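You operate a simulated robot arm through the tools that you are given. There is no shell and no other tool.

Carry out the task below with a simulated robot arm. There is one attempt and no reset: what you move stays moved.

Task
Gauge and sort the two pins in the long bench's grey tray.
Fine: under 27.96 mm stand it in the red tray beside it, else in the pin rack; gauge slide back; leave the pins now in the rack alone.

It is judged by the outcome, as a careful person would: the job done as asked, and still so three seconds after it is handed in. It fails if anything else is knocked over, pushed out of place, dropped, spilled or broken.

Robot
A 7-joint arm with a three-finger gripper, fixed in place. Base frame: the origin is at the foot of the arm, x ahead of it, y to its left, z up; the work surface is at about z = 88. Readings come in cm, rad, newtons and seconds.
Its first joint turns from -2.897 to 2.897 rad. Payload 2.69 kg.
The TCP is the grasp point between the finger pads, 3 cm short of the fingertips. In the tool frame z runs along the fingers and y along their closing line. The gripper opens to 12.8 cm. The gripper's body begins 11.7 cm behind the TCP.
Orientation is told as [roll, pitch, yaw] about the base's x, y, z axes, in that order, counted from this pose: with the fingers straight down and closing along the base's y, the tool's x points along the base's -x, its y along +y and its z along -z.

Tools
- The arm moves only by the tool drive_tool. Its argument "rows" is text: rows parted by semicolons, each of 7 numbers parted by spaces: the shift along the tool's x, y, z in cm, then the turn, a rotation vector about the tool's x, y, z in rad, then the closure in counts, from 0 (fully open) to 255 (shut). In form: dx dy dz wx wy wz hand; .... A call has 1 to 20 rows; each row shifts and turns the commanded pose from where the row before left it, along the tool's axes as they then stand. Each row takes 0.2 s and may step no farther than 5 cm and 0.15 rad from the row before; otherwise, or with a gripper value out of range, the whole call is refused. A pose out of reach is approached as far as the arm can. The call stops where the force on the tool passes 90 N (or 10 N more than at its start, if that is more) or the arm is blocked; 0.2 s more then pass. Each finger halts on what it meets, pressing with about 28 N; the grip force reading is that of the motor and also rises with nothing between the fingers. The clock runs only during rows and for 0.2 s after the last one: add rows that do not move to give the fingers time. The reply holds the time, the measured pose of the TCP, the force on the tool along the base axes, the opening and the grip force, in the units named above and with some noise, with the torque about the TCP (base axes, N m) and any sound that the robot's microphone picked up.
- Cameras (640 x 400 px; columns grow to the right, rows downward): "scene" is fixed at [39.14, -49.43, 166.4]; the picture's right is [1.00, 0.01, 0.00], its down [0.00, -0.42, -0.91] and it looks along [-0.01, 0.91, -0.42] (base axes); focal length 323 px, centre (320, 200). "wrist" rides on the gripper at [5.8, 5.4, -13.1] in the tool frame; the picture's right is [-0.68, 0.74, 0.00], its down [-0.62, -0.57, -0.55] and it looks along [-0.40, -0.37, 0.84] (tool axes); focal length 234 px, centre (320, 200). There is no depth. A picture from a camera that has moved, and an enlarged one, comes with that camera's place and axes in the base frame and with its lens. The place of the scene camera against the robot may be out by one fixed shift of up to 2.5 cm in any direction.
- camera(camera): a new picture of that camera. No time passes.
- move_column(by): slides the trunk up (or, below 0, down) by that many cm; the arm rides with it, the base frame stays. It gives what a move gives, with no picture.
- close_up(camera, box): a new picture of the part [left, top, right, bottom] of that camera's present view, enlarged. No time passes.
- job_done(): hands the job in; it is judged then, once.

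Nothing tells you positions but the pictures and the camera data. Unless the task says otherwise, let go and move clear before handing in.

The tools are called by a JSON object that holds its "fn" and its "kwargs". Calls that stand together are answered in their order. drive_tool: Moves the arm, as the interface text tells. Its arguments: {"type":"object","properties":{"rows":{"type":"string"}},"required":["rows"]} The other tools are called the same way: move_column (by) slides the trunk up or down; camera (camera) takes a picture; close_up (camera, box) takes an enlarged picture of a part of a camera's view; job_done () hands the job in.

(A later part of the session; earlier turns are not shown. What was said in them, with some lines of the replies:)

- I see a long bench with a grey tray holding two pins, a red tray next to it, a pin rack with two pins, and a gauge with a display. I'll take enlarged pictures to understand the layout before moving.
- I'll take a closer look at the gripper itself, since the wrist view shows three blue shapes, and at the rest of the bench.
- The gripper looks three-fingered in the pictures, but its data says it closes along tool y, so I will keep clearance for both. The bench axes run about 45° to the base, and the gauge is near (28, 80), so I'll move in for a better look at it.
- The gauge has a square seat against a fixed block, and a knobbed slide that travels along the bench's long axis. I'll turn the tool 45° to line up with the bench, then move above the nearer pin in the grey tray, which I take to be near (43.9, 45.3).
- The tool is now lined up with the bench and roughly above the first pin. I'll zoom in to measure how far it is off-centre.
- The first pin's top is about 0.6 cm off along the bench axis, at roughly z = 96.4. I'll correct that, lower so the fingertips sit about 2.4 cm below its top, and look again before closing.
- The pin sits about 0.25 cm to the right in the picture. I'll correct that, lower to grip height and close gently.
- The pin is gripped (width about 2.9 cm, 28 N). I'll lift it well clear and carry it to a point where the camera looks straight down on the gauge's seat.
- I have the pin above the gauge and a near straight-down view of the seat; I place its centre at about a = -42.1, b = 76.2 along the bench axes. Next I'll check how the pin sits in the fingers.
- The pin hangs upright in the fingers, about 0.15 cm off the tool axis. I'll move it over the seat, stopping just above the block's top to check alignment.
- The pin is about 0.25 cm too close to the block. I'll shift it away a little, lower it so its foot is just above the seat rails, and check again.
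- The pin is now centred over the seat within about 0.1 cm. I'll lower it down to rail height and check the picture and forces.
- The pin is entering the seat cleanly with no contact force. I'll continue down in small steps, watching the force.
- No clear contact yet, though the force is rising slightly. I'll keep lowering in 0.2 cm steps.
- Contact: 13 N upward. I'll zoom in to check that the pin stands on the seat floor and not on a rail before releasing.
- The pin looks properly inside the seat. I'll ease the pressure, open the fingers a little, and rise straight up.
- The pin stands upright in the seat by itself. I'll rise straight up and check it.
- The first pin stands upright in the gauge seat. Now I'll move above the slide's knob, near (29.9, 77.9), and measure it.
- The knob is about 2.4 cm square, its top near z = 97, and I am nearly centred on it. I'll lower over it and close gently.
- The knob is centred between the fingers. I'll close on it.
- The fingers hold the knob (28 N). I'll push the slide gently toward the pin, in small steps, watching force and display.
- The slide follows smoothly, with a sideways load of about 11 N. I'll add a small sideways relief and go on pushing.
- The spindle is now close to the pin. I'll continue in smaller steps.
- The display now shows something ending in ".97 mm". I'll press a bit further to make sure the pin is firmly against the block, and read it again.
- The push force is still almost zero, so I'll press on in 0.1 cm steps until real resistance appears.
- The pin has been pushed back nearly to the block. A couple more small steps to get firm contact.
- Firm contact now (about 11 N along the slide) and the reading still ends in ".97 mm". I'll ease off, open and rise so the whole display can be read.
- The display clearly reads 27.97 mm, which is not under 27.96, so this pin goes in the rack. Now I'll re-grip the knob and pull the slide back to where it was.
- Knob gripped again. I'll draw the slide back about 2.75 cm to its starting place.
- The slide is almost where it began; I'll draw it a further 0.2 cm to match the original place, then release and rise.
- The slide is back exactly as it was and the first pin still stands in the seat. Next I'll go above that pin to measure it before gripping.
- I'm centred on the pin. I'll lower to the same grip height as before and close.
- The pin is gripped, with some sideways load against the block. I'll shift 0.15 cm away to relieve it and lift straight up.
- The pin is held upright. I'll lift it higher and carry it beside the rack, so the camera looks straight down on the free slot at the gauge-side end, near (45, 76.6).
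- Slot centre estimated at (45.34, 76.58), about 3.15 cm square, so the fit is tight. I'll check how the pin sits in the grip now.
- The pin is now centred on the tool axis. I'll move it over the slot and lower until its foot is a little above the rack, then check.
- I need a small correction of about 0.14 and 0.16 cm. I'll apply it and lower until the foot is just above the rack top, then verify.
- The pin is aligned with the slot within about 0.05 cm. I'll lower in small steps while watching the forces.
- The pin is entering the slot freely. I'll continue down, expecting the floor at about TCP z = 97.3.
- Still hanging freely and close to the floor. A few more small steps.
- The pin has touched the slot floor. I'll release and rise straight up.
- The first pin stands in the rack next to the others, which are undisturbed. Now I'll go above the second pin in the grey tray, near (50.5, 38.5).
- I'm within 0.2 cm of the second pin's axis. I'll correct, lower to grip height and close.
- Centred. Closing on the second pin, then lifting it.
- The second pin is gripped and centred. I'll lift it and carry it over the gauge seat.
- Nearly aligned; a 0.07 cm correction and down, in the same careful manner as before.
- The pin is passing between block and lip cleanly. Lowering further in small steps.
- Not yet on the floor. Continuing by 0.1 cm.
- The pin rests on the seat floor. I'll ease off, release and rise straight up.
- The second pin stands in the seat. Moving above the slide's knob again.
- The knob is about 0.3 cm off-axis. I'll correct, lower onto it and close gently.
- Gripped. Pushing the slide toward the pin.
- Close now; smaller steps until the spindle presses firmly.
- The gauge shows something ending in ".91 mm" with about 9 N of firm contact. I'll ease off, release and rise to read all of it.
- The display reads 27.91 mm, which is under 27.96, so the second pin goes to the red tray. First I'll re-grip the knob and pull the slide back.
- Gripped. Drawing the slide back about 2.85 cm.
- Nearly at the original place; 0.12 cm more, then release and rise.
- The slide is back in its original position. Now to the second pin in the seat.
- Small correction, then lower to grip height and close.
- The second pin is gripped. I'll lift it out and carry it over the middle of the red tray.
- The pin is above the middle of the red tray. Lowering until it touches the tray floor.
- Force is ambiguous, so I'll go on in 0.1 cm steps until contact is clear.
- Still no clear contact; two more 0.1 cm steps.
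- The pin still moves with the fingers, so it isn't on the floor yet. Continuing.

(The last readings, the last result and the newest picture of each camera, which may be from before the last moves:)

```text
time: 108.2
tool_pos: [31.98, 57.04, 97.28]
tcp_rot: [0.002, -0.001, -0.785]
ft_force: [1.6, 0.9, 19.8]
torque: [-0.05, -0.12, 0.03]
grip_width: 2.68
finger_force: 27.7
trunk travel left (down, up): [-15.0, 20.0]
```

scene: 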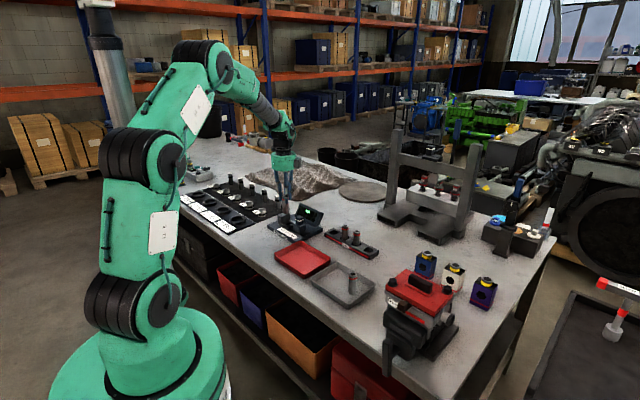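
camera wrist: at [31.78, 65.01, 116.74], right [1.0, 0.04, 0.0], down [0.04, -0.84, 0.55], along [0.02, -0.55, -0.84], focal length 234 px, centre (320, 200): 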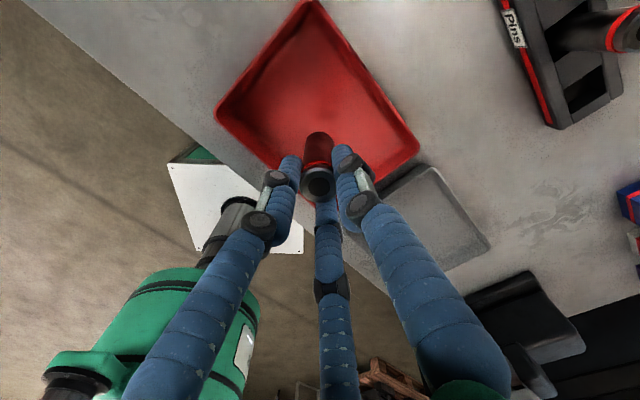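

Now it is firmly on the tray floor (20 N). I'll ease off, release and rise.

{"fn": "drive_tool", "kwargs": {"rows": "0 0 -0.12 0 0 0 255; 0 0 0 0 0 0 255; 0 0 0 0 0 0 200; 0 0 0 0 0 0 190; 0 0 0 0 0 0 180; 0 0 0 0 0 0 172; 0 0 0 0 0 0 172; 0 0 -1 0 0 0 172; 0 0 -2 0 0 0 172; 0 0 -3 0 0 0 172; 0 0 -4 0 0 0 172; 0 0 0 0 0 0 172"}}

{"fn": "close_up", "kwargs": {"camera": "scene", "box": [265, 190, 395, 290]}}

{"fn": "camera", "kwargs": {"camera": "wrist"}}

```text
time: 110.8
tool_pos: [32.01, 56.95, 107.27]
tcp_rot: [-0.001, 0.0, -0.785]
ft_force: [-0.3, 0.4, 0.5]
torque: [0.03, 0.01, 0.01]
grip_width: 4.15
finger_force: 0.1
trunk travel left (down, up): [-15.0, 20.0]
```

```text
4.00 times, centred on (330, 240) of scene
camera zoom: at [39.14, -49.43, 166.4], right [1.0, 0.01, 0.0], down [0.0, -0.42, -0.91], along [-0.01, 0.91, -0.42], focal length 1292 px, centre (280, 40)
```

zoom: 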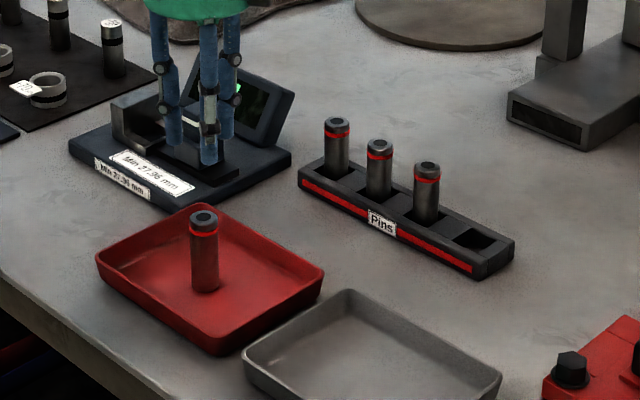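

```text
taken
camera wrist: at [31.67, 64.85, 120.46], right [1.0, 0.04, 0.0], down [0.04, -0.84, 0.55], along [0.02, -0.55, -0.84], focal length 234 px, centre (320, 200)
```

wrist: 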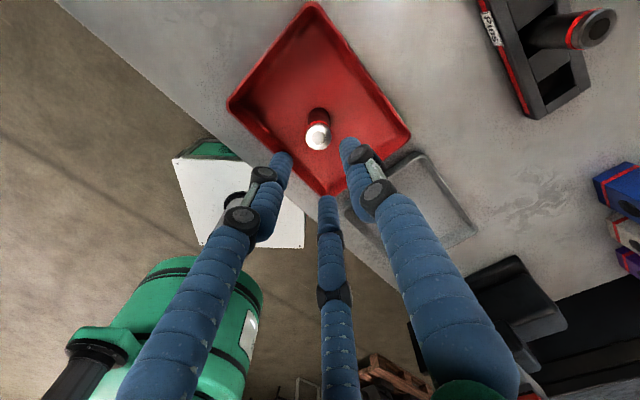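

Both pins are sorted: the 27.97 mm one in the rack and the 27.91 mm one standing in the red tray. I'll move the arm clear and make a last check of everything.

{"fn": "drive_tool", "kwargs": {"rows": "0 0 -4.5 0 0 0 172; 0 0 -4.5 0 0 0 172; 0 0 -4.5 0 0 0 172; 0 0 -4.5 0 0 0 172; 0 0 0 0 0 0 172; 0 0 0 0 0 0 172"}}

{"fn": "camera", "kwargs": {"camera": "scene"}}

{"fn": "close_up", "kwargs": {"camera": "scene", "box": [265, 190, 395, 310]}}

{"fn": "close_up", "kwargs": {"camera": "scene", "box": [260, 195, 340, 245]}}

```text
time: 112.2
tool_pos: [32.25, 57.13, 125.21]
tcp_rot: [0.001, 0.0, -0.786]
ft_force: [0.4, 0.3, -0.5]
torque: [-0.03, -0.01, -0.03]
grip_width: 4.15
finger_force: 0.0
trunk travel left (down, up): [-15.0, 20.0]
```

```text
taken
```

scene: 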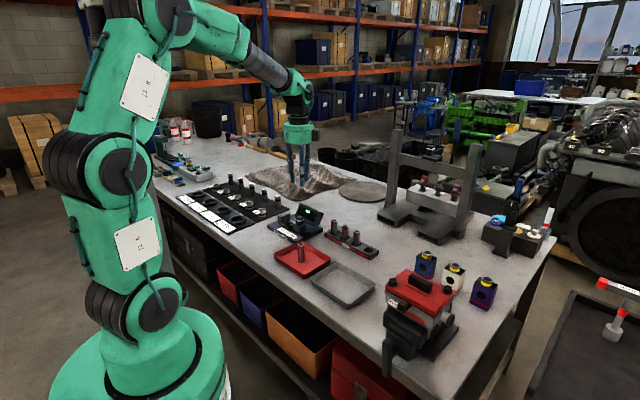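

```text
3.33 times, centred on (330, 250) of scene
camera zoom: at [39.14, -49.43, 166.4], right [1.0, 0.01, 0.0], down [0.0, -0.42, -0.91], along [-0.01, 0.91, -0.42], focal length 1077 px, centre (287, 33)
```

zoom: 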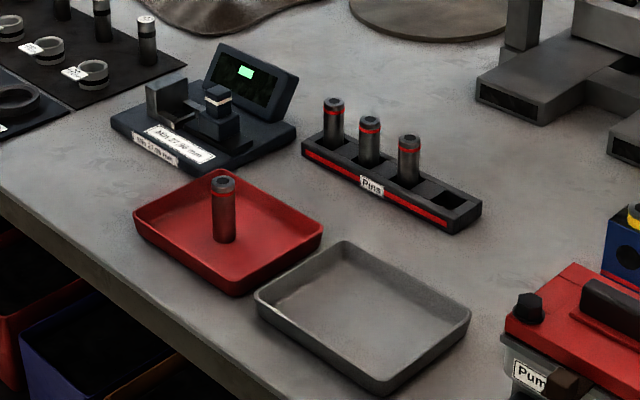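

```text
8.00 times, centred on (300, 220) of scene
camera zoom: at [39.14, -49.43, 166.4], right [1.0, 0.01, 0.0], down [0.0, -0.42, -0.91], along [-0.01, 0.91, -0.42], focal length 2585 px, centre (480, 40)
```

zoom: 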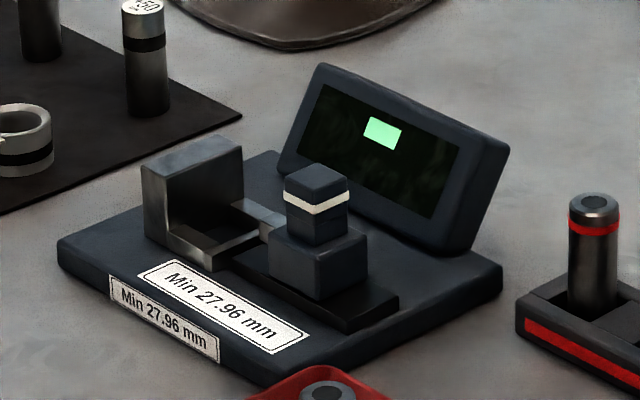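

The gauge, its slide, the trays and the rack are where they were at the start. The pin that read 27.91 mm stands in the red tray, the one that read 27.97 mm stands in the rack, and the arm is clear. I'll hand the job in.

{"fn": "job_done", "kwargs": {}}

```text
The job is handed in.
```

I gauged and sorted both pins from the grey tray, and the job is handed in.

| Pin | Reading | Where it stands now |
|---|---|---|
| First | 27.97 mm (not under 27.96) | Pin rack, free slot at the gauge end |
| Second | 27.91 mm (under 27.96) | Middle of the red tray |

In the last pictures both pins stand upright and the gauge slide is back in its starting position. The two pins already in the rack were not touched, nothing else had moved, and the arm was clear.
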